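You operate a simulated robot arm through the tools that you are given. There is no shell and no other tool. Be economical: measure what you need, move in short steps, check, and stop when the job is done.

You are at the controls of a simulated robot arm. One attempt, no reset.

TASK
Swap the orange plate's 30 mm reel for the 40 mm reel.
Fine: old reel on the peg beside the orange plate, black arm back across.

The check looks at the end state, three seconds after you hand in, the way a careful person would. Anything else that was tipped, shoved, dropped, spilled or broken makes it a failure.

THE ROBOT
A 6-joint arm with a three-finger gripper, fixed in place. Base frame: the origin is at the foot of the arm, x ahead of it, y to its left, z up; the work surface is at about z = 0.8. Lengths are in m, angles in degrees, forces in N, time in s.
Its first joint turns from -166.0 to 166.0 degrees. Payload 4.89 kg.
The tool frame sits at the grasp point between the pads (the TCP): z along the fingers, y along the line on which they close. The tips reach 0.03 m beyond it. Largest opening 0.164 m; the body of the gripper starts 0.125 m behind the TCP.
Orientation is that of the tool frame in the base frame, as [roll, pitch, yaw] about the fixed x, y, z axes, in that order (R = Rz(yaw) Ry(pitch) Rx(roll)). With the fingers straight down and closing along the base's y, the tool's x points along the base's -x, its y along +y and its z along -z.

THE INTERFACE
- The arm moves only by the tool servo_tool. Its argument "plan" is a list of rows, each an object (a shift or turn left out is 0, a gripper value left out holds the last) with "travel": the shift along the tool's x, y, z in units of 150 mm (1.0 is 150 mm), a list of three; "delta_rot": the turn, a rotation vector about the tool's x, y, z in units of 120 degrees (1.0 is 120 degrees), a list of three; "jaw": the closure, from 0 (fully open) to 1 (shut). In form: [{"travel": [x, y, z], "delta_rot": [wx, wy, wz], "jaw": jaw}, ...]. A call has 1 to 8 rows; each row is the pose to reach, as a shift and turn from the pose commanded when the call began, along the tool's axes at that moment. A call with a number of a shift or a turn outside -1 to 1 is refused whole. Rows are played at 5 a second. More than 0.05 m and 8.6 degrees between two rows, or a gripper value outside its range, and nothing of the call is played. Where a pose cannot be reached the arm comes as near as it can. A force on the tool above 90 N (or 10 N above the force at the start of the call, whichever is more), or a blocked arm, ends the call early, and 0.2 s more pass. Each finger travels about 0.108 m/s and halts on what it meets, pressing with about 36 N; the grip force reading is that of the motor and also rises with nothing between the fingers. The clock runs only during rows and for 0.2 s after the last one: add rows that repeat a pose to give the fingers time. The reply holds the time, the measured pose of the TCP, the force on the tool along the base axes, the opening and the grip force, in the units named above and with some noise, with the torque about the TCP (base axes, N m) and any sound that the robot's microphone picked up.
- Cameras (640 x 400 px; columns grow to the right, rows downward): "scene" is fixed at [0.2218, -0.6532, 1.8139]; the picture's right is [0.25, -0.97, 0.00], its down [-0.69, -0.18, -0.70] and it looks along [0.68, 0.18, -0.71] (base axes); focal length 357 px, centre (320, 200). "wrist" rides on the gripper at [0.076, -0.002, -0.152] in the tool frame; the picture's right is [0.02, 1.00, 0.00], its down [-0.88, 0.02, -0.47] and it looks along [-0.47, 0.01, 0.88] (tool axes); focal length 247 px, centre (320, 200).
- grab_frame(camera): a new picture of that camera. The clock stands still meanwhile.
- raise_lower(by): slides the trunk up (or, below 0, down) by that many m; the arm rides with it, the base frame stays. It gives what a move gives, with no picture.
- pixel_to_xyz(camera, pixels): for up to 12 pixels [column, row] of the newest picture of that camera ("zoom" is the newest enlarged one), the place [x, y, z] in the base frame of the surface seen there, good to about 0.002 m, but the place of the scene camera against the robot may be out by one fixed shift of up to 0.012 m in any direction. The clock stands still meanwhile.
- close_up(camera, box): a new picture of the part [left, top, right, bottom] of that camera's present view, enlarged. The clock stands still meanwhile.
- hand_in(): hands the job in; it is judged then, once.

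Go step by step. Measure first, check grasps and placings, and put right what went wrong. The budget is 80 turns and 38 pictures, counting those below and the enlarged ones. Unless the task says otherwise, let go and move clear before handing in, and close with one line.

The tools are called as a command line: name --argument value ..., lists and objects as JSON in quotes. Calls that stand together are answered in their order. servo_tool: Moves the arm, as the interface text tells. Its arguments: {"type":"object","properties":{"plan":{"type":"array"}},"required":["plan"]} The other tools are called the same way: raise_lower (by) slides the trunk up or down; grab_frame (camera) takes a picture; pixel_to_xyz (camera, pixels) gives the place of the surface under pixels of a picture; close_up (camera, box) takes an enlarged picture of a part of a camera's view; hand_in () hands the job in.

At the start:

```text
time_s: 0.0
tool_pos: [0.5877, -0.2195, 1.3504]
tool_rot: [-180.0, 0.0, 179.9]
ft_force: [-0.2, -0.6, -0.6]
moment: [-0.02, 0.02, 0.0]
grip_width: 0.1641
grasp_force: 0.1
trunk travel left (down, up): [-0.275, 0.115]
```

scene: 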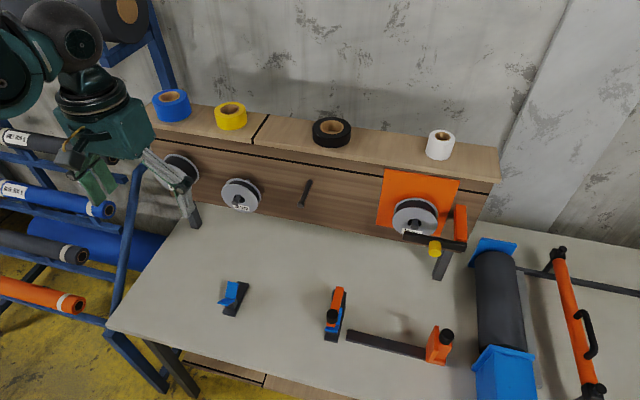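
wrist: 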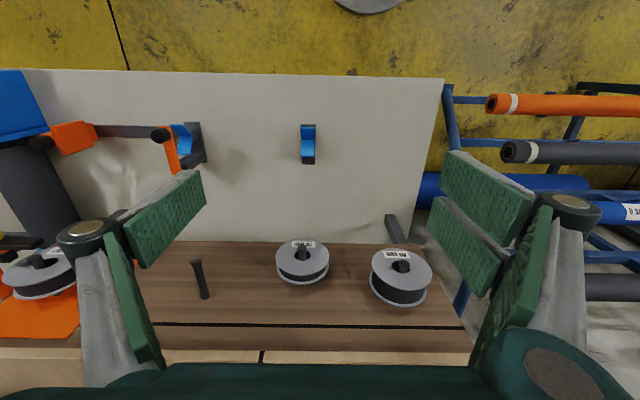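

The scene shows an orange plate with a reel near (415,215) behind a black arm with a yellow knob (435,248), an empty peg at (305,192), and reels at (242,195) and (180,170). I'll enlarge these.

close_up --camera "scene" --box '[360, 150, 500, 290]'

close_up --camera "scene" --box '[140, 130, 330, 240]'

close_up --camera "wrist" --box '[260, 220, 460, 320]'

```text
2.86 times, centred on (430, 220) of scene
```

zoom: 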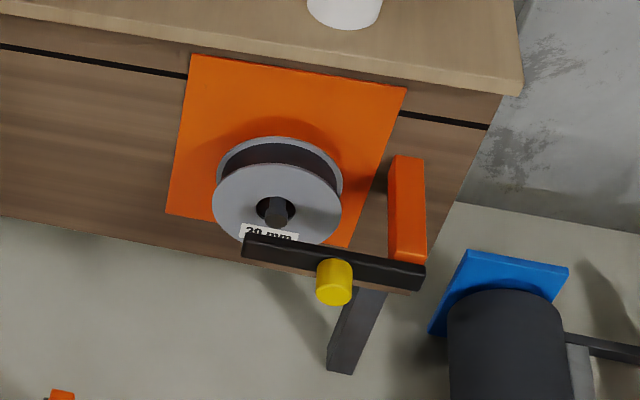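

```text
3.37 times, centred on (235, 185) of scene
```

zoom: 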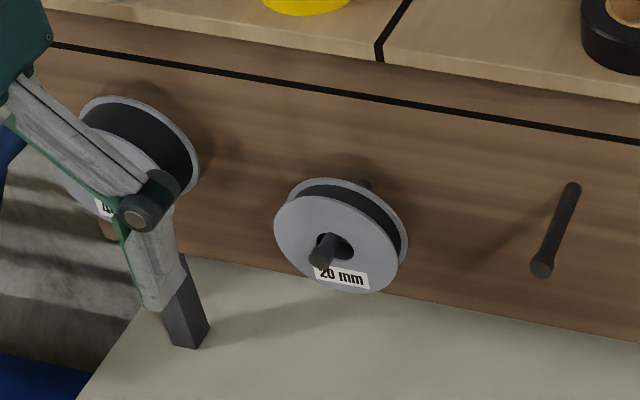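

```text
3.20 times, centred on (360, 270) of wrist
```

zoom: 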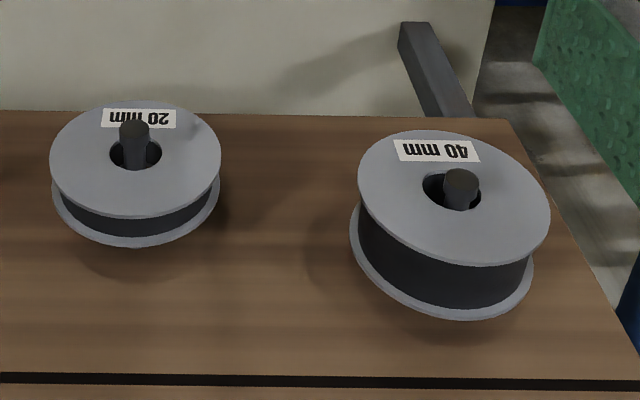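

The 40 mm reel is the far left one (wrist zoom, label at (437,150)). I'll measure its features, the 20 mm reel, the empty peg and the plate.

pixel_to_xyz --camera "zoom" --pixels '[[460, 180], [375, 165], [450, 140], [540, 200], [450, 245], [445, 280], [440, 315], [134, 128], [130, 200], [130, 230], [250, 150], [250, 300]]'

pixel_to_xyz --camera "scene" --pixels '[[301, 205], [309, 181], [384, 172], [457, 182], [380, 222], [412, 205], [398, 222], [419, 222], [410, 237], [461, 243], [434, 250], [460, 225]]'

pixel_to_xyz --camera "wrist" --pixels '[[196, 264], [204, 297], [50, 250], [38, 262], [15, 280], [40, 297], [60, 320], [20, 240], [303, 246], [400, 255], [250, 200], [250, 260]]'

```text
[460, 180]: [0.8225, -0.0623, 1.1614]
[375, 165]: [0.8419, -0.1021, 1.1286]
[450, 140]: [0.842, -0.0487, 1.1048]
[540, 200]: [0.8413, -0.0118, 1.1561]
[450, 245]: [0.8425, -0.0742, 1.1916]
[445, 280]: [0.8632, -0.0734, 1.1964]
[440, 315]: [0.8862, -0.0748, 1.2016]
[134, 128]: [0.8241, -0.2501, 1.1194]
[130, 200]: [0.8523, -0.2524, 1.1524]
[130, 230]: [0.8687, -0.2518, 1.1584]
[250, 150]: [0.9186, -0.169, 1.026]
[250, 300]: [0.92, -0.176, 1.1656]
```

```text
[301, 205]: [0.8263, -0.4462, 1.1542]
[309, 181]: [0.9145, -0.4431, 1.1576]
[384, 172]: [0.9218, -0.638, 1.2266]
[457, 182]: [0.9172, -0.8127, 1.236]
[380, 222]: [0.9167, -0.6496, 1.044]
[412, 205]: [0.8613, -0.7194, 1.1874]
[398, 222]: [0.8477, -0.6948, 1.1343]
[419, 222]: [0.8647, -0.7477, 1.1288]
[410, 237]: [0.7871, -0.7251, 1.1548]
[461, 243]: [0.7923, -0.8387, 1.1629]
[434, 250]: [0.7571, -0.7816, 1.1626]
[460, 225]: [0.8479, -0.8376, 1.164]
```

```text
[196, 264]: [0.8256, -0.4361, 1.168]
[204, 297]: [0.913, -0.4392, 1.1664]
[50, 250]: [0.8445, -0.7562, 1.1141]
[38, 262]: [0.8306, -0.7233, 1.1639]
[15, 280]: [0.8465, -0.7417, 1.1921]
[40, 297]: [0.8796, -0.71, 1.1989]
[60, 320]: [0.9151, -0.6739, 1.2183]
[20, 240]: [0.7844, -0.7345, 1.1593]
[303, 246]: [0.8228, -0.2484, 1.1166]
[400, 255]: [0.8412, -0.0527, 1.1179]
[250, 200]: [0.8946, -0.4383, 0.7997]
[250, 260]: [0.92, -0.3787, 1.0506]
```

The board is the plane x≈0.92 and the pegs run out along −x with tips at x≈0.824. The 40 mm reel is centred near (y −0.06, z 1.15), and the black arm crosses the plate reel at x≈0.79. I'll pitch the tool so it points horizontally at the board.

servo_tool --plan '[{"travel": [-0.09, 0, 0], "delta_rot": [0, -0.07, 0], "jaw": 0}, {"travel": [-0.18, 0, 0], "delta_rot": [0, -0.14, 0]}, {"travel": [-0.27, 0, 0], "delta_rot": [0, -0.21, 0]}, {"travel": [-0.36, 0, 0], "delta_rot": [0, -0.28, 0]}, {"travel": [-0.45, 0, 0], "delta_rot": [0, -0.35, 0]}, {"travel": [-0.54, 0, 0], "delta_rot": [0, -0.42, 0]}, {"travel": [-0.63, 0, 0], "delta_rot": [0, -0.49, 0]}, {"travel": [-0.72, 0, 0], "delta_rot": [0, -0.56, 0]}]'

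```text
time_s: 1.8
tool_pos: [0.696, -0.2201, 1.3521]
tool_rot: [179.9, 67.2, 179.9]
ft_force: [-0.7, 0.0, 0.1]
moment: [0.0, -0.04, -0.03]
grip_width: 0.164
grasp_force: 0.1
trunk travel left (down, up): [-0.275, 0.115]
```

It reached 67° as planned. I'll finish the pitch and drift toward the plate.

servo_tool --plan '[{"travel": [0, 0, 0], "delta_rot": [0, -0.0633, 0]}, {"travel": [0, 0, 0], "delta_rot": [0, -0.1267, 0]}, {"travel": [0, 0, 0], "delta_rot": [0, -0.19, 0]}, {"travel": [0.14, -0.25, 0], "delta_rot": [0, -0.19, 0]}, {"travel": [0.28, -0.5, 0.01], "delta_rot": [0, -0.19, 0]}, {"travel": [0.42, -0.75, 0.015], "delta_rot": [0, -0.19, 0]}, {"travel": [0.569, -1.0, 0.023], "delta_rot": [0, -0.19, 0]}]'

```text
time_s: 3.4
tool_pos: [0.6646, -0.3698, 1.2722]
tool_rot: [-68.2, 90.0, -68.2]
ft_force: [-1.1, 0.7, 0.8]
moment: [-0.01, 0.14, -0.23]
grip_width: 0.1641
grasp_force: 0.0
trunk travel left (down, up): [-0.275, 0.115]
```

The tool is now horizontal (x = −z, y = +y, z = +x). I'll move sideways toward the plate, staying well back, and look.

servo_tool --plan '[{"travel": [0, -0.3, -0.1]}, {"travel": [0, -0.6, -0.2]}, {"travel": [0, -0.8, -0.3]}, {"travel": [0, -1.0, -0.4]}]'

servo_tool --plan '[{"travel": [0, -0.3, 0]}, {"travel": [0, -0.6, 0]}, {"travel": [0, -0.9, 0]}]'

grab_frame --camera "wrist"

grab_frame --camera "scene"

```text
time_s: 4.4
tool_pos: [0.605, -0.5164, 1.2716]
tool_rot: [-142.1, 90.0, -142.2]
ft_force: [-0.3, -0.5, -0.6]
moment: [0.0, 0.02, -0.05]
grip_width: 0.1638
grasp_force: 0.1
trunk travel left (down, up): [-0.275, 0.115]
```

```text
time_s: 5.2
tool_pos: [0.605, -0.6535, 1.2701]
tool_rot: [-115.6, 90.0, -115.6]
ft_force: [0.7, 0.1, 0.2]
moment: [0.01, 0.06, -0.1]
grip_width: 0.1642
grasp_force: 0.1
trunk travel left (down, up): [-0.275, 0.115]
```

```text
32 pictures are left
```

wrist: 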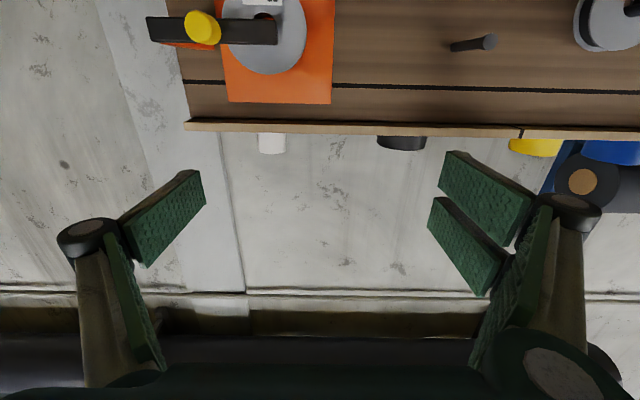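

```text
31 pictures are left
```

scene: 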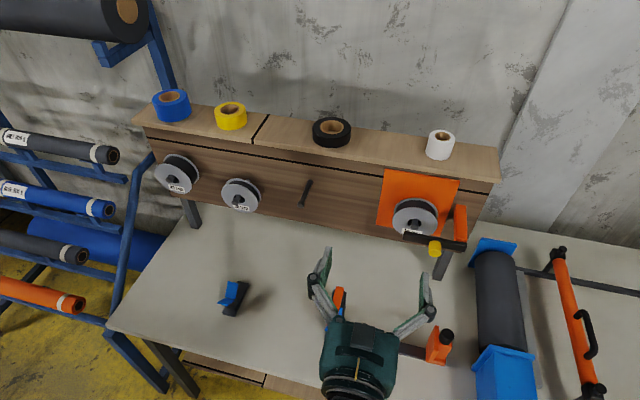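

The reach works here. In the wrist view the arm spans (150–275, 30) with the knob at (203,28); I'll zoom in on the hinge.

servo_tool --plan '[{"travel": [0.3, 0, 0]}, {"travel": [0.6, 0, 0]}, {"travel": [0.9, 0, 0]}]'

close_up --camera "wrist" --box '[120, 20, 360, 170]'

```text
time_s: 6.0
tool_pos: [0.6046, -0.6533, 1.133]
tool_rot: [-66.0, 90.0, -66.0]
ft_force: [-0.1, 0.9, 0.2]
moment: [0.03, 0.05, -0.11]
grip_width: 0.1643
grasp_force: 0.1
trunk travel left (down, up): [-0.275, 0.115]
```

```text
2.67 times, centred on (240, 95) of wrist
```

zoom: 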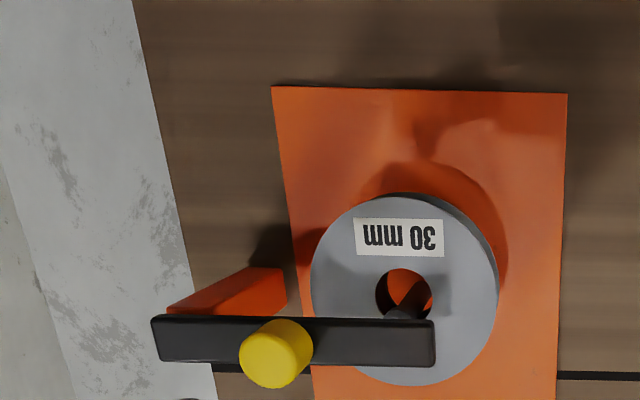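

The bar spans (150–437, 340) in the zoom, with the orange bracket behind its left (outer) end. I'll measure these.

pixel_to_xyz --camera "zoom" --pixels '[[158, 338], [430, 325], [430, 360], [170, 358], [200, 300], [270, 280], [277, 362], [268, 325], [400, 312], [400, 205], [315, 290], [497, 290]]'

pixel_to_xyz --camera "zoom" --pixels '[[410, 380], [415, 310], [405, 275], [380, 300], [165, 322], [432, 342], [493, 250], [500, 230], [300, 150], [550, 150], [277, 385], [277, 330]]'

```text
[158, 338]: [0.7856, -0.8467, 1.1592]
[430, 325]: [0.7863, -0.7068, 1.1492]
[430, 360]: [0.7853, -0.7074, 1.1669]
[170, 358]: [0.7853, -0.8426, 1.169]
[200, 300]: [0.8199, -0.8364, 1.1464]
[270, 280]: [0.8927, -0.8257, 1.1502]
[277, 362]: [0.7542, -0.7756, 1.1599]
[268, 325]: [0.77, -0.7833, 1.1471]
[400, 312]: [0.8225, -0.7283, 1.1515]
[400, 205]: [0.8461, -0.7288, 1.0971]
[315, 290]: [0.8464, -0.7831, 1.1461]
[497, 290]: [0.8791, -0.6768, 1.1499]
```

```text
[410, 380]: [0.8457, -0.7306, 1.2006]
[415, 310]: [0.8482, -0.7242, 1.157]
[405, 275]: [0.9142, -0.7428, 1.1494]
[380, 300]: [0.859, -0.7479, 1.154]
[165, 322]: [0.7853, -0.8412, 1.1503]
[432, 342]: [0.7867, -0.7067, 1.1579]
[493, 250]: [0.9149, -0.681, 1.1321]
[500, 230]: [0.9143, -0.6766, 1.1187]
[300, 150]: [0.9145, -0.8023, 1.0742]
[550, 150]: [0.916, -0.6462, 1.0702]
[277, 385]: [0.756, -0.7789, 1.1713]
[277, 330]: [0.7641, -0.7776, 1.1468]
```

Bar: x≈0.785, y −0.848…−0.706, z 1.148–1.170; knob at (0.755, −0.779, 1.159); plate peg at y≈−0.729. To find the hinge axis, I'll zoom closely on the bracket.

close_up --camera "scene" --box '[400, 190, 480, 260]'

close_up --camera "wrist" --box '[165, 110, 245, 170]'

```text
5.71 times, centred on (440, 225) of scene
```

zoom: 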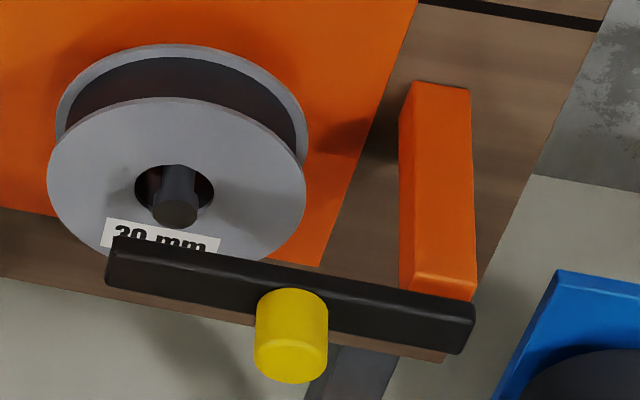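

```text
6.67 times, centred on (205, 140) of wrist
```

zoom: 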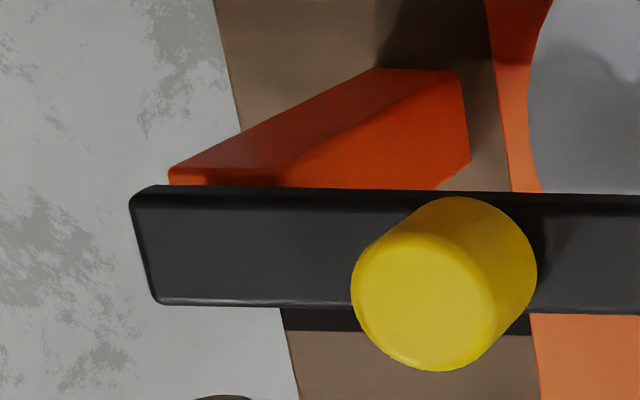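

No hinge pin is visible, so I'll find the hinge by a gentle test. I'll roll the gripper 90° so the fingers close vertically, which is slim sideways and lets the knob pivot.

servo_tool --plan '[{"delta_rot": [0, 0, 0.07], "jaw": 0}, {"delta_rot": [0, 0, 0.14]}, {"delta_rot": [0, 0, 0.21]}, {"delta_rot": [0, 0, 0.28]}, {"delta_rot": [0, 0, 0.35]}, {"delta_rot": [0, 0, 0.42]}, {"delta_rot": [0, 0, 0.49]}, {"delta_rot": [0, 0, 0.56]}]'

servo_tool --plan '[{"delta_rot": [0, 0, 0.0633], "jaw": 0.3}, {"delta_rot": [0, 0, 0.1267], "jaw": 0.5}, {"delta_rot": [0, 0, 0.19], "jaw": 0.5}, {"delta_rot": [0, 0, 0.19], "jaw": 0.5}]'

```text
time_s: 7.8
tool_pos: [0.6047, -0.6561, 1.1346]
tool_rot: [89.9, 22.6, 90.0]
ft_force: [-0.2, -0.5, -0.3]
moment: [-0.01, 0.01, 0.03]
grip_width: 0.164
grasp_force: 0.1
trunk travel left (down, up): [-0.275, 0.115]
```

```text
time_s: 8.8
tool_pos: [0.6059, -0.6539, 1.1358]
tool_rot: [90.0, -0.1, 89.8]
ft_force: [0.3, 0.7, 0.2]
moment: [0.0, -0.01, 0.01]
grip_width: 0.0822
grasp_force: 0.1
trunk travel left (down, up): [-0.275, 0.115]
```

The roll is right (tool x = +y, y = +z, z = +x). I'll align with the knob at (y −0.779, z 1.159), stop short and look.

servo_tool --plan '[{"travel": [-0.28, 0.05, 0.1]}, {"travel": [-0.56, 0.1, 0.2]}, {"travel": [-0.833, 0.16, 0.4]}, {"travel": [-0.833, 0.16, 0.53]}]'

grab_frame --camera "wrist"

```text
refused: row 3 steps farther than a row can; nothing moved
```

```text
27 pictures are left
```

wrist: 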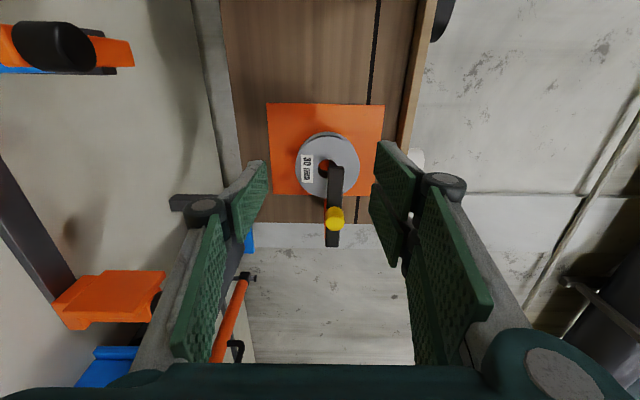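

The call was refused because one step was too long; I'll take smaller steps.

servo_tool --plan '[{"travel": [-0.25, 0.05, 0.1]}, {"travel": [-0.5, 0.1, 0.2]}, {"travel": [-0.7, 0.13, 0.35]}, {"travel": [-0.833, 0.16, 0.53]}]'

grab_frame --camera "wrist"

```text
time_s: 9.8
tool_pos: [0.6836, -0.7812, 1.1606]
tool_rot: [90.0, 0.0, 89.9]
ft_force: [-0.1, 0.3, 0.5]
moment: [0.01, 0.04, 0.05]
grip_width: 0.0818
grasp_force: 0.0
trunk travel left (down, up): [-0.275, 0.115]
```

```text
26 pictures are left
```

wrist: 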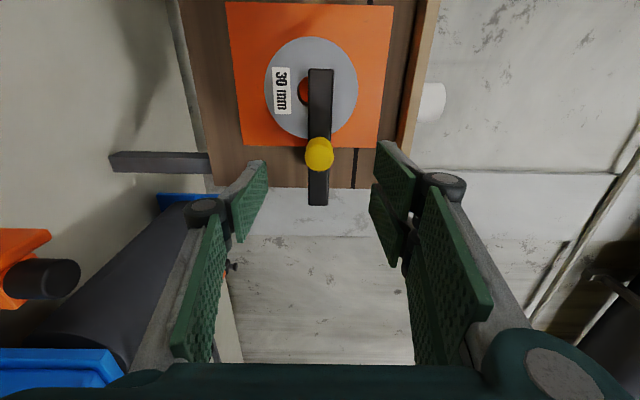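

The knob at (319,154) is centred between the fingers. I'll advance 63 mm and grip it.

servo_tool --plan '[{"travel": [0.01, 0, 0.21], "jaw": 0.5}, {"travel": [0.01, -0.005, 0.42], "jaw": 0.5}, {"travel": [0.01, -0.005, 0.42], "jaw": 0.5}, {"travel": [0.01, -0.005, 0.42], "jaw": 0.9}, {"travel": [0.01, -0.005, 0.42], "jaw": 0.9}, {"travel": [0.01, -0.005, 0.42], "jaw": 0.9}]'

```text
time_s: 11.2
tool_pos: [0.7479, -0.7789, 1.1601]
tool_rot: [90.0, 0.0, 90.0]
ft_force: [-4.6, -0.6, 2.3]
moment: [-0.2, -0.07, -0.11]
grip_width: 0.0268
grasp_force: 45.7
trunk travel left (down, up): [-0.275, 0.115]
```

The knob is gripped (27 mm opening). Gentle test: pull 12 mm toward −x.

servo_tool --plan '[{"travel": [0, 0, -0.03]}, {"travel": [-0.003, 0, -0.06]}, {"travel": [-0.006, 0, -0.08]}]'

```text
time_s: 12.0
tool_pos: [0.739, -0.777, 1.1599]
tool_rot: [90.0, 0.0, 90.1]
ft_force: [33.4, 2.8, 23.4]
moment: [-0.22, -0.43, 0.29]
grip_width: 0.0272
grasp_force: 45.4
trunk travel left (down, up): [-0.275, 0.115]
```

The pull reads +33 N in x and 23 N in z. I'll check whether the bar moved or the fingers slipped.

close_up --camera "wrist" --box '[220, 0, 420, 260]'

close_up --camera "scene" --box '[390, 180, 490, 270]'

```text
1.54 times, centred on (320, 130) of wrist
```

zoom: 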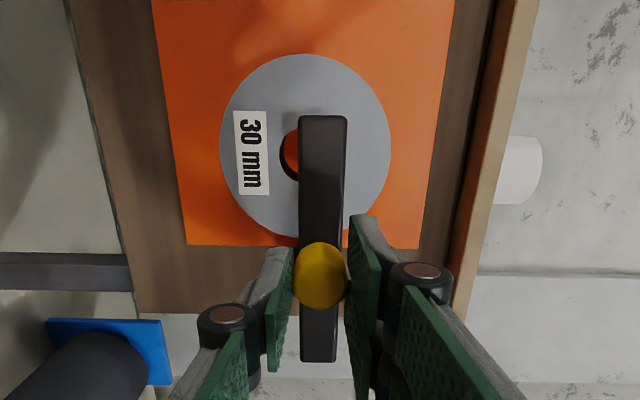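

```text
4.44 times, centred on (440, 225) of scene
```

zoom: 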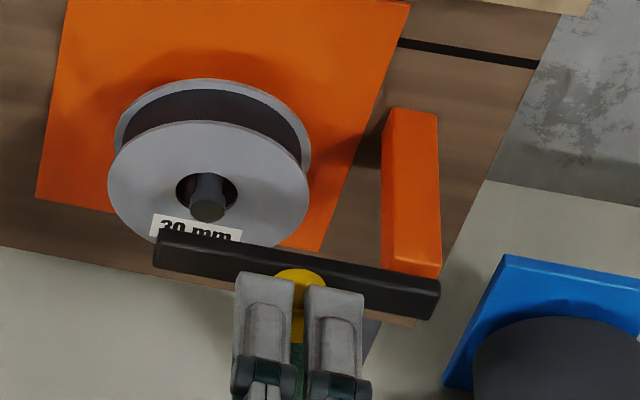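

pixel_to_xyz --camera "zoom" --pixels '[[165, 255], [165, 238], [430, 300], [430, 285], [225, 265], [345, 280], [208, 210], [415, 262]]'

```text
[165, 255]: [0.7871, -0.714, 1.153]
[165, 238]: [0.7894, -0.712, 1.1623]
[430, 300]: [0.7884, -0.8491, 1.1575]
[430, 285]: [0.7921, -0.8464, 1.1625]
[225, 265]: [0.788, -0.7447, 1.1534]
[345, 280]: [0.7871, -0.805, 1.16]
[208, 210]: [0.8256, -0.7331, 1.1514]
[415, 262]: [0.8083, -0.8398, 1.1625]
```

The bar stayed at x≈0.788, so the hinge isn't vertical. I'll ease back in and test lifting, i.e. a pivot about x at the bracket (y≈−0.836).

servo_tool --plan '[{"travel": [0.005, 0, 0.04]}, {"travel": [0.0, 0, 0.07]}, {"travel": [0.0, 0.03, 0.07]}, {"travel": [0.0, 0.06, 0.07]}, {"travel": [-0.004, 0.08, 0.07]}]'

```text
time_s: 13.2
tool_pos: [0.7457, -0.7809, 1.1696]
tool_rot: [89.9, 0.0, 89.9]
ft_force: [-19.8, -4.7, -9.7]
moment: [0.3, 0.39, -0.49]
grip_width: 0.0268
grasp_force: 45.3
trunk travel left (down, up): [-0.275, 0.115]
```

It yields with modest force, so the pivot is about x. I'll continue along the arc of 57 mm radius.

servo_tool --plan '[{"travel": [-0.015, 0.04, -0.02]}, {"travel": [-0.035, 0.081, -0.02]}, {"travel": [-0.055, 0.118, -0.02]}, {"travel": [-0.081, 0.154, -0.02]}, {"travel": [-0.108, 0.183, -0.02]}, {"travel": [-0.136, 0.211, -0.02]}]'

close_up --camera "scene" --box '[390, 180, 490, 270]'

```text
time_s: 14.6
tool_pos: [0.7454, -0.8, 1.2022]
tool_rot: [89.9, 0.0, 90.1]
ft_force: [8.0, 7.3, -1.3]
moment: [0.29, 0.06, 0.54]
grip_width: 0.0268
grasp_force: 45.3
trunk travel left (down, up): [-0.275, 0.115]
```

```text
4.44 times, centred on (440, 225) of scene
```

zoom: 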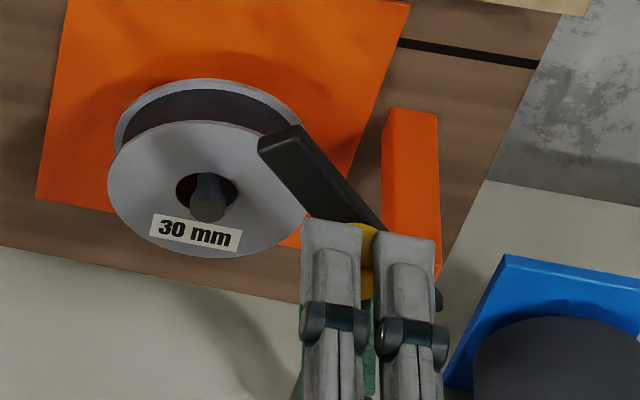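

The bar swings up cleanly. Continue past vertical to about 100°.

servo_tool --plan '[{"travel": [-0.054, 0.038, 0]}, {"travel": [-0.114, 0.066, 0]}, {"travel": [-0.178, 0.083, 0]}, {"travel": [-0.244, 0.089, 0]}, {"travel": [-0.31, 0.083, 0]}]'

close_up --camera "scene" --box '[390, 180, 490, 270]'

```text
time_s: 15.8
tool_pos: [0.7448, -0.8459, 1.2163]
tool_rot: [90.0, 0.0, 90.0]
ft_force: [22.9, 3.0, 26.8]
moment: [0.37, -0.68, 0.44]
grip_width: 0.0273
grasp_force: 45.3
trunk travel left (down, up): [-0.275, 0.115]
```

```text
4.44 times, centred on (440, 225) of scene
```

zoom: 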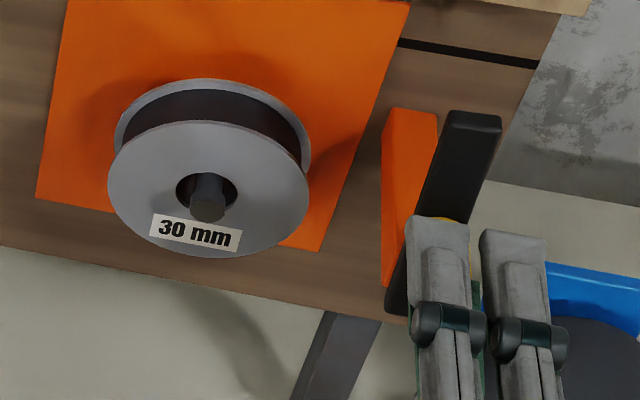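

The arm is just past vertical and clear of the reel. I'll release the knob, back away, and see whether it stays.

servo_tool --plan '[{"travel": [0, 0, 0], "jaw": 0.7}, {"travel": [0, 0, 0], "jaw": 0.6}, {"travel": [0, 0, -0.2], "jaw": 0.6}, {"travel": [0, 0, -0.45], "jaw": 0.5}, {"travel": [0.25, -0.1, -0.6], "jaw": 0.4}, {"travel": [0.5, -0.25, -0.6], "jaw": 0.2}, {"travel": [0.75, -0.42, -0.6], "jaw": 0.2}, {"travel": [0.77, -0.45, -0.6], "jaw": 0.2}]'

grab_frame --camera "wrist"

```text
time_s: 17.6
tool_pos: [0.6547, -0.7296, 1.1462]
tool_rot: [90.0, 0.0, 89.9]
ft_force: [-0.2, -0.1, -0.2]
moment: [-0.01, 0.02, -0.03]
grip_width: 0.1315
grasp_force: 0.1
trunk travel left (down, up): [-0.275, 0.115]
```

```text
21 pictures are left
```

wrist: 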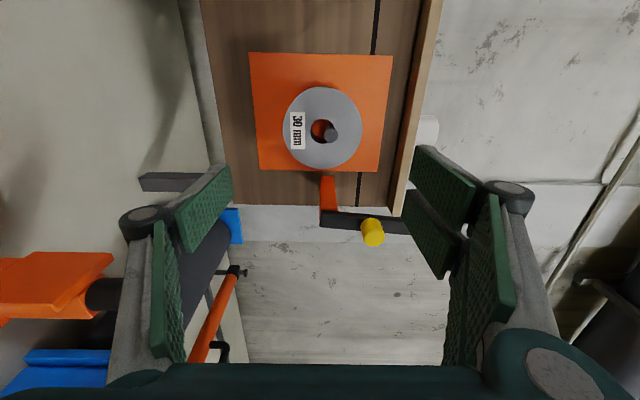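

The arm stays up, with the knob at (372,232). I'll measure the reel and its peg from the wrist view (reel centre near (322,128)).

pixel_to_xyz --camera "wrist" --pixels '[[285, 128], [359, 128], [322, 90], [322, 163], [331, 134], [300, 130], [313, 130], [345, 110], [362, 120], [325, 215], [400, 222]]'

```text
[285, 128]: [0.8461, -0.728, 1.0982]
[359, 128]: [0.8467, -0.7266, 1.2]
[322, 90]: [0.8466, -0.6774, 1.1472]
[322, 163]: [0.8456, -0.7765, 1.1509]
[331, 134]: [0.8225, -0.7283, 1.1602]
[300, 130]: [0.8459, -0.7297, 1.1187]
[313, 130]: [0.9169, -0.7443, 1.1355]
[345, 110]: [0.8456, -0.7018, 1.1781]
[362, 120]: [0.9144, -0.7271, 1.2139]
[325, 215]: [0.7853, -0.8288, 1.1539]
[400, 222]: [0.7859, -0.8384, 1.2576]
```

The reel is centred at (y −0.7285, z 1.149), radius ≈0.051, front face x≈0.846. I'll advance with the fingers above and below it to TCP x≈0.856 and grip.

servo_tool --plan '[{"travel": [0.007, 0.01, 0.25]}, {"travel": [0.007, 0.02, 0.5]}, {"travel": [0.007, 0.02, 0.75]}, {"travel": [0.007, 0.02, 0.95]}, {"travel": [0.007, 0.02, 0.95]}]'

grab_frame --camera "wrist"

```text
time_s: 18.8
tool_pos: [0.7965, -0.7297, 1.1496]
tool_rot: [89.9, 0.0, 90.0]
ft_force: [0.5, 0.0, -0.5]
moment: [0.03, -0.03, 0.02]
grip_width: 0.1312
grasp_force: 0.1
trunk travel left (down, up): [-0.275, 0.115]
```

```text
20 pictures are left
```

wrist: 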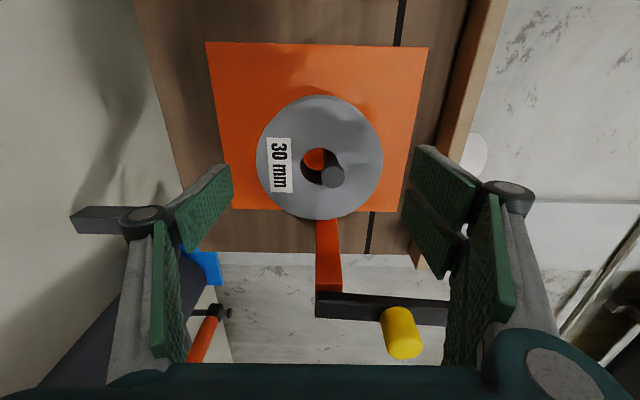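

The reel is centred between the fingers. I'll advance 60 mm and close on it.

servo_tool --plan '[{"travel": [0.004, 0, 0.2]}, {"travel": [0.004, 0, 0.4]}, {"travel": [0.004, 0, 0.4]}, {"travel": [0.004, 0, 0.4], "jaw": 0.45}, {"travel": [0.004, 0, 0.4], "jaw": 0.5}, {"travel": [0.004, 0, 0.4], "jaw": 0.5}]'

```text
time_s: 20.2
tool_pos: [0.8556, -0.73, 1.149]
tool_rot: [90.0, 0.1, 89.9]
ft_force: [-0.1, -0.9, -0.1]
moment: [0.01, 0.02, 0.0]
grip_width: 0.0996
grasp_force: 36.1
trunk travel left (down, up): [-0.275, 0.115]
```

The reel is gripped (99.6 mm). I'll lift 9 mm to centre the hole on the peg, then start drawing off.

servo_tool --plan '[{"travel": [0, 0.03, 0]}, {"travel": [0, 0.06, 0]}, {"travel": [0, 0.06, -0.15]}, {"travel": [0, 0.06, -0.3]}]'

close_up --camera "scene" --box '[350, 150, 490, 290]'

```text
time_s: 21.2
tool_pos: [0.8135, -0.7285, 1.1579]
tool_rot: [90.0, 0.0, 90.0]
ft_force: [1.2, -0.8, -3.1]
moment: [0.0, -0.02, -0.08]
grip_width: 0.0996
grasp_force: 35.8
trunk travel left (down, up): [-0.275, 0.115]
```

```text
2.86 times, centred on (420, 220) of scene
```

zoom: 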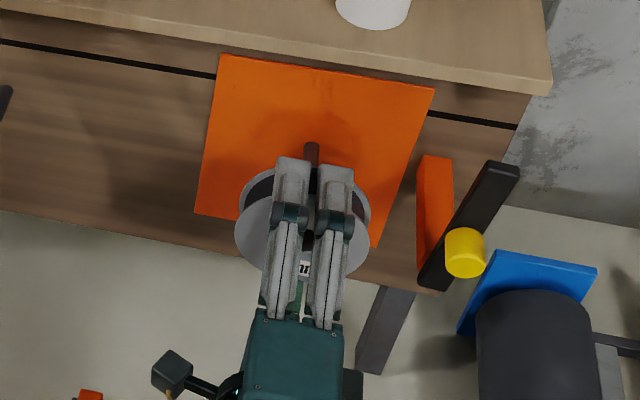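

Drawing off freely. I'll withdraw fully past the peg tip and begin moving left toward the empty peg.

servo_tool --plan '[{"travel": [0, 0, -0.25]}, {"travel": [0, 0, -0.5]}, {"travel": [0, 0, -0.65]}, {"travel": [0.25, 0, -0.65]}, {"travel": [0.5, 0, -0.65]}, {"travel": [0.75, 0, -0.65]}, {"travel": [0.98, 0, -0.65]}]'

servo_tool --plan '[{"travel": [0.25, 0, 0]}, {"travel": [0.5, 0, 0]}, {"travel": [0.75, 0, 0]}, {"travel": [0.95, 0, 0]}, {"travel": [0.95, 0, 0]}]'

grab_frame --camera "wrist"

```text
time_s: 22.8
tool_pos: [0.7127, -0.5838, 1.1582]
tool_rot: [90.0, 0.0, 89.9]
ft_force: [0.3, -0.4, -3.9]
moment: [0.01, -0.08, 0.1]
grip_width: 0.0991
grasp_force: 36.3
trunk travel left (down, up): [-0.275, 0.115]
```

```text
time_s: 24.0
tool_pos: [0.7145, -0.4416, 1.1634]
tool_rot: [90.1, 0.0, 89.9]
ft_force: [-1.0, -0.5, -1.4]
moment: [0.0, 0.09, -0.1]
grip_width: 0.0994
grasp_force: 36.4
out of reach, approached as far as the arm can: row 4, 5
trunk travel left (down, up): [-0.275, 0.115]
```

```text
18 pictures are left
```

wrist: 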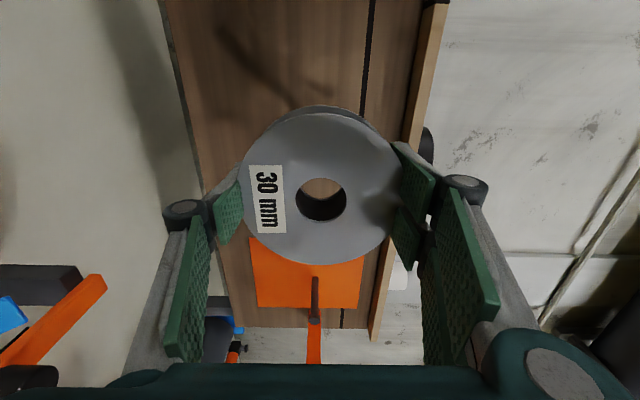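

The last bit was at the edge of reach (too close in), and z drifted to 1.163. I'll move forward a little, still short of the peg tip, and see whether it becomes reachable.

servo_tool --plan '[{"travel": [0, 0, 0.13]}, {"travel": [0, 0, 0.26]}, {"travel": [0, 0, 0.26]}]'

```text
time_s: 24.8
tool_pos: [0.7547, -0.4436, 1.1643]
tool_rot: [90.1, 0.0, 90.0]
ft_force: [0.7, 0.1, -3.0]
moment: [-0.03, 0.03, 0.0]
grip_width: 0.0993
grasp_force: 35.3
trunk travel left (down, up): [-0.275, 0.115]
```

Now reachable. I'll correct y by +6.5 mm and z by −6 mm, then look.

servo_tool --plan '[{"travel": [0.02, -0.02, 0]}, {"travel": [0.044, -0.04, 0]}, {"travel": [0.044, -0.04, 0]}]'

close_up --camera "wrist" --box '[220, 90, 420, 280]'

close_up --camera "scene" --box '[240, 150, 380, 270]'

```text
time_s: 25.6
tool_pos: [0.7539, -0.4376, 1.1583]
tool_rot: [90.0, 0.1, 90.0]
ft_force: [0.2, -0.7, -3.8]
moment: [0.03, 0.02, 0.0]
grip_width: 0.0992
grasp_force: 35.7
trunk travel left (down, up): [-0.275, 0.115]
```

```text
2.11 times, centred on (320, 185) of wrist
```

zoom: 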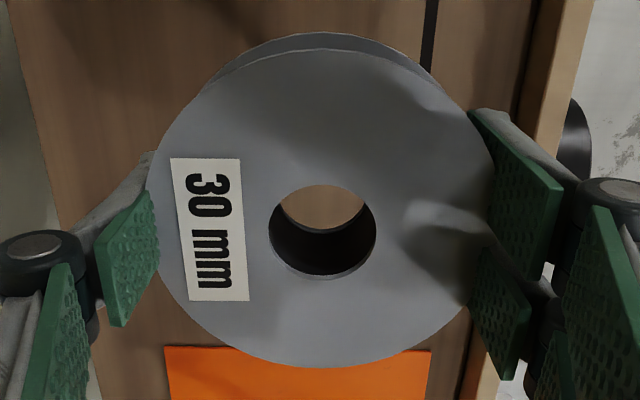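

```text
3.33 times, centred on (310, 210) of scene
```

zoom: 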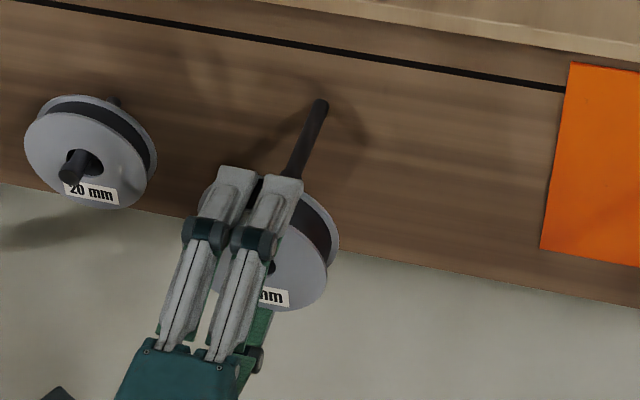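

Aligned at y −0.4376, z 1.1583. I'll advance to just past the peg tip and check force and view.

servo_tool --plan '[{"travel": [0, 0, 0.1]}, {"travel": [0, 0, 0.2]}, {"travel": [0, 0, 0.3]}, {"travel": [0, 0, 0.36]}]'

close_up --camera "wrist" --box '[220, 90, 420, 280]'

```text
time_s: 26.6
tool_pos: [0.8099, -0.4383, 1.1594]
tool_rot: [90.0, 0.1, 90.0]
ft_force: [-0.4, 0.0, -2.3]
moment: [0.01, 0.01, 0.03]
grip_width: 0.0992
grasp_force: 35.7
trunk travel left (down, up): [-0.275, 0.115]
```

```text
2.11 times, centred on (320, 185) of wrist
```

zoom: 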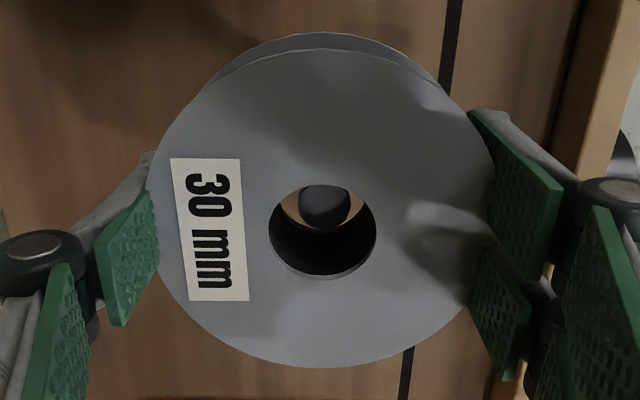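

The peg tip is inside the hole at (325,205) with no contact force. I'll slide on to x≈0.855, lower 8 mm, and open slightly.

servo_tool --plan '[{"travel": [0, 0, 0.1]}, {"travel": [0, 0, 0.2]}, {"travel": [0, 0, 0.3]}, {"travel": [0, -0.03, 0.3]}, {"travel": [0, -0.055, 0.3]}, {"travel": [0, -0.055, 0.3]}]'

```text
time_s: 28.0
tool_pos: [0.8542, -0.4372, 1.15]
tool_rot: [89.9, 0.1, 89.9]
ft_force: [-0.4, 0.2, -2.3]
moment: [0.01, 0.01, 0.02]
grip_width: 0.0991
grasp_force: 36.0
trunk travel left (down, up): [-0.275, 0.115]
```

servo_tool --plan '[{"travel": [0, -0.008, 0], "jaw": 0.38}, {"travel": [0, -0.008, 0], "jaw": 0.2}, {"travel": [0, -0.008, 0], "jaw": 0.2}, {"travel": [0, 0, -0.2], "jaw": 0.2}, {"travel": [0, 0, -0.4], "jaw": 0.2}, {"travel": [0, 0, -0.6], "jaw": 0.2}]'

grab_frame --camera "wrist"

```text
time_s: 29.4
tool_pos: [0.7635, -0.4356, 1.1479]
tool_rot: [90.0, 0.0, 89.9]
ft_force: [-0.5, 0.6, -0.3]
moment: [0.01, -0.04, -0.02]
grip_width: 0.1312
grasp_force: 0.1
trunk travel left (down, up): [-0.275, 0.115]
```

```text
14 pictures are left
```

wrist: 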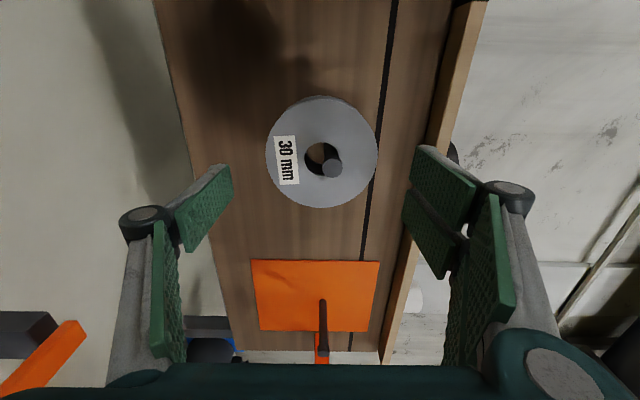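

The 30 mm reel hangs on the formerly empty peg. I'll raise the arm and move left toward the 40 mm reel at y≈−0.06, testing reach.

servo_tool --plan '[{"travel": [0, 0.25, -0.05]}, {"travel": [0, 0.5, -0.08]}, {"travel": [0, 0.75, -0.08]}, {"travel": [0.25, 0.9, -0.08]}, {"travel": [0.5, 0.9, -0.08]}, {"travel": [0.75, 0.9, -0.08]}, {"travel": [1.0, 0.9, -0.08]}]'

```text
time_s: 31.0
tool_pos: [0.7522, -0.289, 1.285]
tool_rot: [90.0, 0.0, 90.0]
ft_force: [0.0, 0.0, -0.1]
moment: [0.02, -0.05, 0.09]
grip_width: 0.131
grasp_force: 0.0
trunk travel left (down, up): [-0.275, 0.115]
```

Reachable at this height. Continue left.

servo_tool --plan '[{"travel": [0.25, 0, 0]}, {"travel": [0.5, 0, 0]}, {"travel": [0.75, 0, 0]}, {"travel": [1.0, 0, 0]}]'

servo_tool --plan '[{"travel": [0.25, 0, 0]}, {"travel": [0.5, 0, 0]}]'

```text
time_s: 32.0
tool_pos: [0.7526, -0.1366, 1.284]
tool_rot: [89.9, -0.1, 89.9]
ft_force: [-0.1, -0.7, 0.3]
moment: [-0.03, -0.02, 0.12]
grip_width: 0.1314
grasp_force: 0.1
trunk travel left (down, up): [-0.275, 0.115]
```

```text
time_s: 32.6
tool_pos: [0.7514, -0.0605, 1.2844]
tool_rot: [89.9, -0.1, 89.9]
ft_force: [-1.1, -1.4, -0.5]
moment: [0.0, -0.03, 0.26]
grip_width: 0.1312
grasp_force: 0.0
trunk travel left (down, up): [-0.275, 0.115]
```

Reachable here at z 1.284. I'll lower with the trunk, keeping the arm configuration, so the TCP comes to z≈1.15.

raise_lower --by -0.135

grab_frame --camera "wrist"

```text
time_s: 34.2
tool_pos: [0.7509, -0.0611, 1.1489]
tool_rot: [89.9, 0.0, 90.0]
ft_force: [0.2, 0.6, 0.5]
moment: [0.02, 0.01, 0.02]
grip_width: 0.1309
grasp_force: 0.1
trunk travel left (down, up): [-0.14, 0.25]
```

```text
13 pictures are left
```

wrist: 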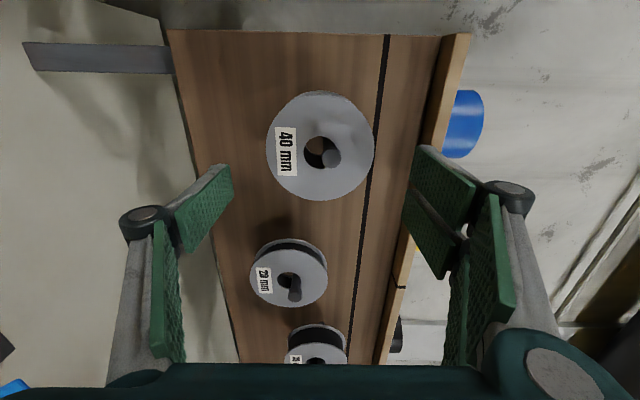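

pixel_to_xyz --camera "wrist" --pixels '[[269, 148], [371, 148], [322, 96], [320, 195], [331, 158], [306, 152], [318, 355], [340, 340], [300, 340]]'

```text
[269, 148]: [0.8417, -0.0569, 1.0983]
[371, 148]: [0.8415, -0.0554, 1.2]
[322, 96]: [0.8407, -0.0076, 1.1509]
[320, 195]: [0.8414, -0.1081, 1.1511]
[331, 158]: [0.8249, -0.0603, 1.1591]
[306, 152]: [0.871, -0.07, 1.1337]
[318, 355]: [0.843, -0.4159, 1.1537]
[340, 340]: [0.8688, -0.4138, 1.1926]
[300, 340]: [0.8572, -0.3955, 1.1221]
```

The 40 mm reel is centred at (y −0.058, z 1.149), front x 0.8415. I'll advance to TCP x≈0.857 and grip.

servo_tool --plan '[{"travel": [0.02, 0, 0.2]}, {"travel": [0.02, 0, 0.4]}, {"travel": [0.02, 0, 0.6]}, {"travel": [0.02, 0, 0.707]}, {"travel": [0.02, 0, 0.707]}, {"travel": [0.02, 0, 0.707], "jaw": 0.45}, {"travel": [0.02, 0, 0.707], "jaw": 0.5}, {"travel": [0.02, 0, 0.707], "jaw": 0.5}]'

```text
time_s: 36.0
tool_pos: [0.856, -0.0569, 1.1487]
tool_rot: [90.0, 0.0, 90.0]
ft_force: [-3.3, -1.9, 19.8]
moment: [-0.04, -0.33, -0.09]
grip_width: 0.1006
grasp_force: 36.4
trunk travel left (down, up): [-0.14, 0.25]
```

Gripped (100.6 mm); the 20 N is the reel loaded on the peg, which lifting relieves. I'll lift 9 mm and draw off.

servo_tool --plan '[{"travel": [0, 0.03, 0]}, {"travel": [0, 0.06, 0]}, {"travel": [0, 0.06, 0]}, {"travel": [0, 0.06, -0.15]}, {"travel": [0, 0.06, -0.3]}]'

close_up --camera "wrist" --box '[220, 90, 420, 280]'

```text
time_s: 37.2
tool_pos: [0.8132, -0.0577, 1.158]
tool_rot: [90.0, 0.0, 90.0]
ft_force: [1.8, -0.2, -3.3]
moment: [0.02, -0.13, 0.01]
grip_width: 0.0997
grasp_force: 35.9
trunk travel left (down, up): [-0.14, 0.25]
```

```text
2.11 times, centred on (320, 185) of wrist
```

zoom: 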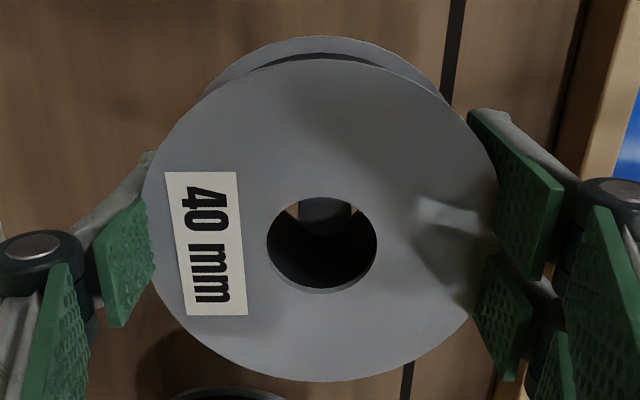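

Free on the peg. I'll withdraw past the tip and move right toward the plate at x≈0.735.

servo_tool --plan '[{"travel": [0, 0, -0.2]}, {"travel": [0, 0, -0.4]}, {"travel": [0, 0, -0.52]}, {"travel": [-0.25, 0, -0.52]}, {"travel": [-0.5, 0, -0.52]}, {"travel": [-0.75, 0, -0.52]}, {"travel": [-1.0, 0, -0.52]}]'

servo_tool --plan '[{"travel": [-0.25, 0, 0]}, {"travel": [-0.5, 0, 0]}, {"travel": [-0.75, 0, 0]}, {"travel": [-1.0, 0, 0]}]'

```text
time_s: 38.8
tool_pos: [0.7356, -0.2078, 1.158]
tool_rot: [89.9, 0.0, 90.0]
ft_force: [0.5, 1.5, -2.8]
moment: [0.01, 0.03, -0.21]
grip_width: 0.0995
grasp_force: 35.6
trunk travel left (down, up): [-0.14, 0.25]
```

```text
time_s: 39.8
tool_pos: [0.7336, -0.3576, 1.1572]
tool_rot: [90.0, 0.0, 89.9]
ft_force: [-0.6, 1.6, -3.6]
moment: [0.03, 0.09, -0.26]
grip_width: 0.0994
grasp_force: 36.5
trunk travel left (down, up): [-0.14, 0.25]
```

Steady. Continue to y≈−0.729.

servo_tool --plan '[{"travel": [-0.25, 0, 0]}, {"travel": [-0.5, 0, 0]}, {"travel": [-0.75, 0, 0]}, {"travel": [-1.0, 0, 0]}]'

servo_tool --plan '[{"travel": [-0.25, 0, 0]}, {"travel": [-0.5, 0, 0]}, {"travel": [-0.75, 0, 0]}, {"travel": [-1.0, 0, 0]}]'

servo_tool --plan '[{"travel": [-0.25, 0, 0]}, {"travel": [-0.475, 0, 0]}, {"travel": [-0.475, 0, 0]}]'

```text
time_s: 40.8
tool_pos: [0.733, -0.5076, 1.1562]
tool_rot: [90.0, -0.1, 90.1]
ft_force: [-0.5, 1.7, -3.2]
moment: [-0.03, 0.1, -0.24]
grip_width: 0.099
grasp_force: 36.4
trunk travel left (down, up): [-0.14, 0.25]
```

```text
time_s: 41.8
tool_pos: [0.7359, -0.6557, 1.1583]
tool_rot: [90.0, 0.0, 89.9]
ft_force: [-0.3, 1.7, -2.7]
moment: [-0.01, 0.12, -0.22]
grip_width: 0.0993
grasp_force: 36.0
trunk travel left (down, up): [-0.14, 0.25]
```

```text
time_s: 42.6
tool_pos: [0.7336, -0.7285, 1.1567]
tool_rot: [90.0, 0.0, 89.9]
ft_force: [-0.1, -0.2, -2.1]
moment: [-0.02, 0.04, 0.03]
grip_width: 0.0991
grasp_force: 35.9
trunk travel left (down, up): [-0.14, 0.25]
```

At (y −0.7285, z ≈1.157), aligned with the plate peg. I'll advance until the tip should enter, then look.

servo_tool --plan '[{"travel": [0, 0.006, 0.15]}, {"travel": [0, 0.006, 0.3]}, {"travel": [0, 0.006, 0.4]}, {"travel": [0, 0.006, 0.48]}]'

close_up --camera "wrist" --box '[220, 90, 420, 280]'

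close_up --camera "scene" --box '[350, 150, 490, 290]'

```text
time_s: 43.6
tool_pos: [0.8046, -0.7285, 1.159]
tool_rot: [90.1, 0.0, 90.1]
ft_force: [-0.7, 0.6, -3.3]
moment: [-0.01, 0.02, -0.01]
grip_width: 0.0995
grasp_force: 35.8
trunk travel left (down, up): [-0.14, 0.25]
```

```text
2.11 times, centred on (320, 185) of wrist
```

zoom: 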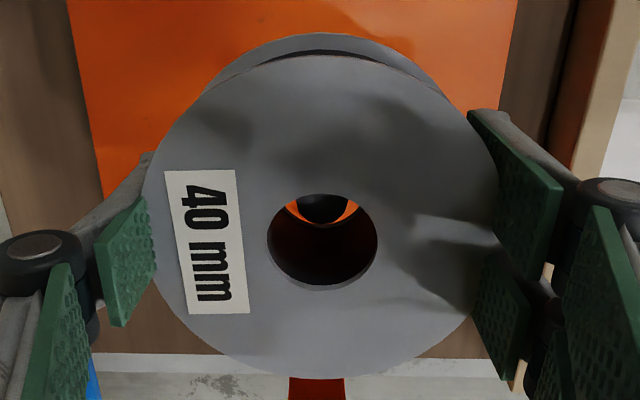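

```text
2.86 times, centred on (420, 220) of scene
```

zoom: 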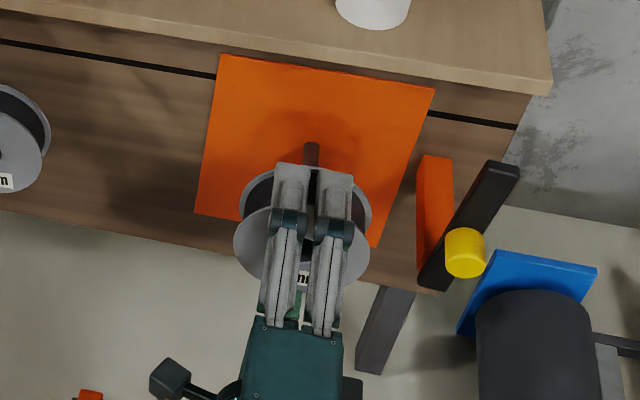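

The peg tip is in the hole at (322,207) with no contact. I'll slide on to x≈0.856 and lower 8–9 mm.

servo_tool --plan '[{"travel": [0, 0, 0.1]}, {"travel": [0, 0, 0.2]}, {"travel": [0, 0, 0.3]}, {"travel": [0, 0, 0.345]}, {"travel": [0, -0.03, 0.345]}, {"travel": [0, -0.055, 0.345]}, {"travel": [0, -0.055, 0.345]}]'

```text
time_s: 45.2
tool_pos: [0.8565, -0.7272, 1.1506]
tool_rot: [90.1, 0.0, 89.9]
ft_force: [-0.7, 0.0, -2.5]
moment: [0.0, 0.01, -0.04]
grip_width: 0.0993
grasp_force: 35.4
trunk travel left (down, up): [-0.14, 0.25]
```

Smooth. Now release and back out.

servo_tool --plan '[{"travel": [0, -0.006, 0], "jaw": 0.38}, {"travel": [0, -0.006, 0], "jaw": 0.2}, {"travel": [0, -0.006, 0], "jaw": 0.2}, {"travel": [0, -0.006, -0.25], "jaw": 0.2}, {"travel": [0, 0, -0.5], "jaw": 0.2}, {"travel": [0, 0, -0.75], "jaw": 0.2}, {"travel": [0, 0, -1.0], "jaw": 0.2}]'

grab_frame --camera "wrist"

```text
time_s: 46.8
tool_pos: [0.7083, -0.727, 1.1508]
tool_rot: [90.1, -0.1, 89.9]
ft_force: [2.3, 1.1, 0.1]
moment: [-0.01, -0.07, -0.11]
grip_width: 0.1311
grasp_force: 0.1
trunk travel left (down, up): [-0.14, 0.25]
```

```text
9 pictures are left
```

wrist: 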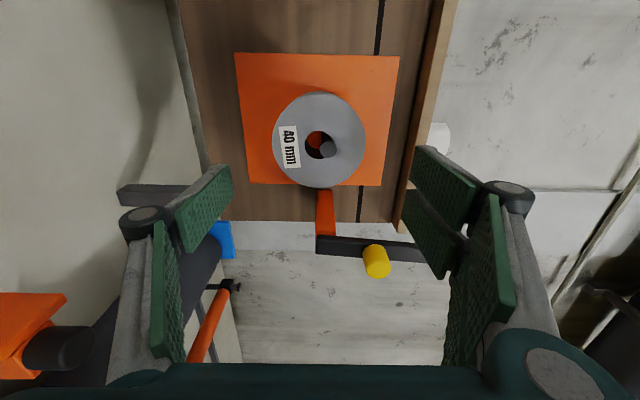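

The 40 mm reel hangs on the plate peg. Now I'll measure the raised knob at (375,262) and the bar.

pixel_to_xyz --camera "wrist" --pixels '[[366, 262], [385, 262], [377, 252], [377, 272], [377, 265], [322, 248], [410, 255], [318, 95], [272, 140], [365, 145], [345, 97]]'

```text
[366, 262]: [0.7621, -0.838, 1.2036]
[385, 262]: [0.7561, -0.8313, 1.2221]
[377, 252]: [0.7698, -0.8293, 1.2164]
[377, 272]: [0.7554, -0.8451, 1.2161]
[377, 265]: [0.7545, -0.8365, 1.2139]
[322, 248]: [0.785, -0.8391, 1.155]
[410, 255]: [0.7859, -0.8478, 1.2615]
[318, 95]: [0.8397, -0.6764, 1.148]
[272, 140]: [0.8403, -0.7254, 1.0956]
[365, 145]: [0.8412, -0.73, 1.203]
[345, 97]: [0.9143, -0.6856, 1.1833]
```

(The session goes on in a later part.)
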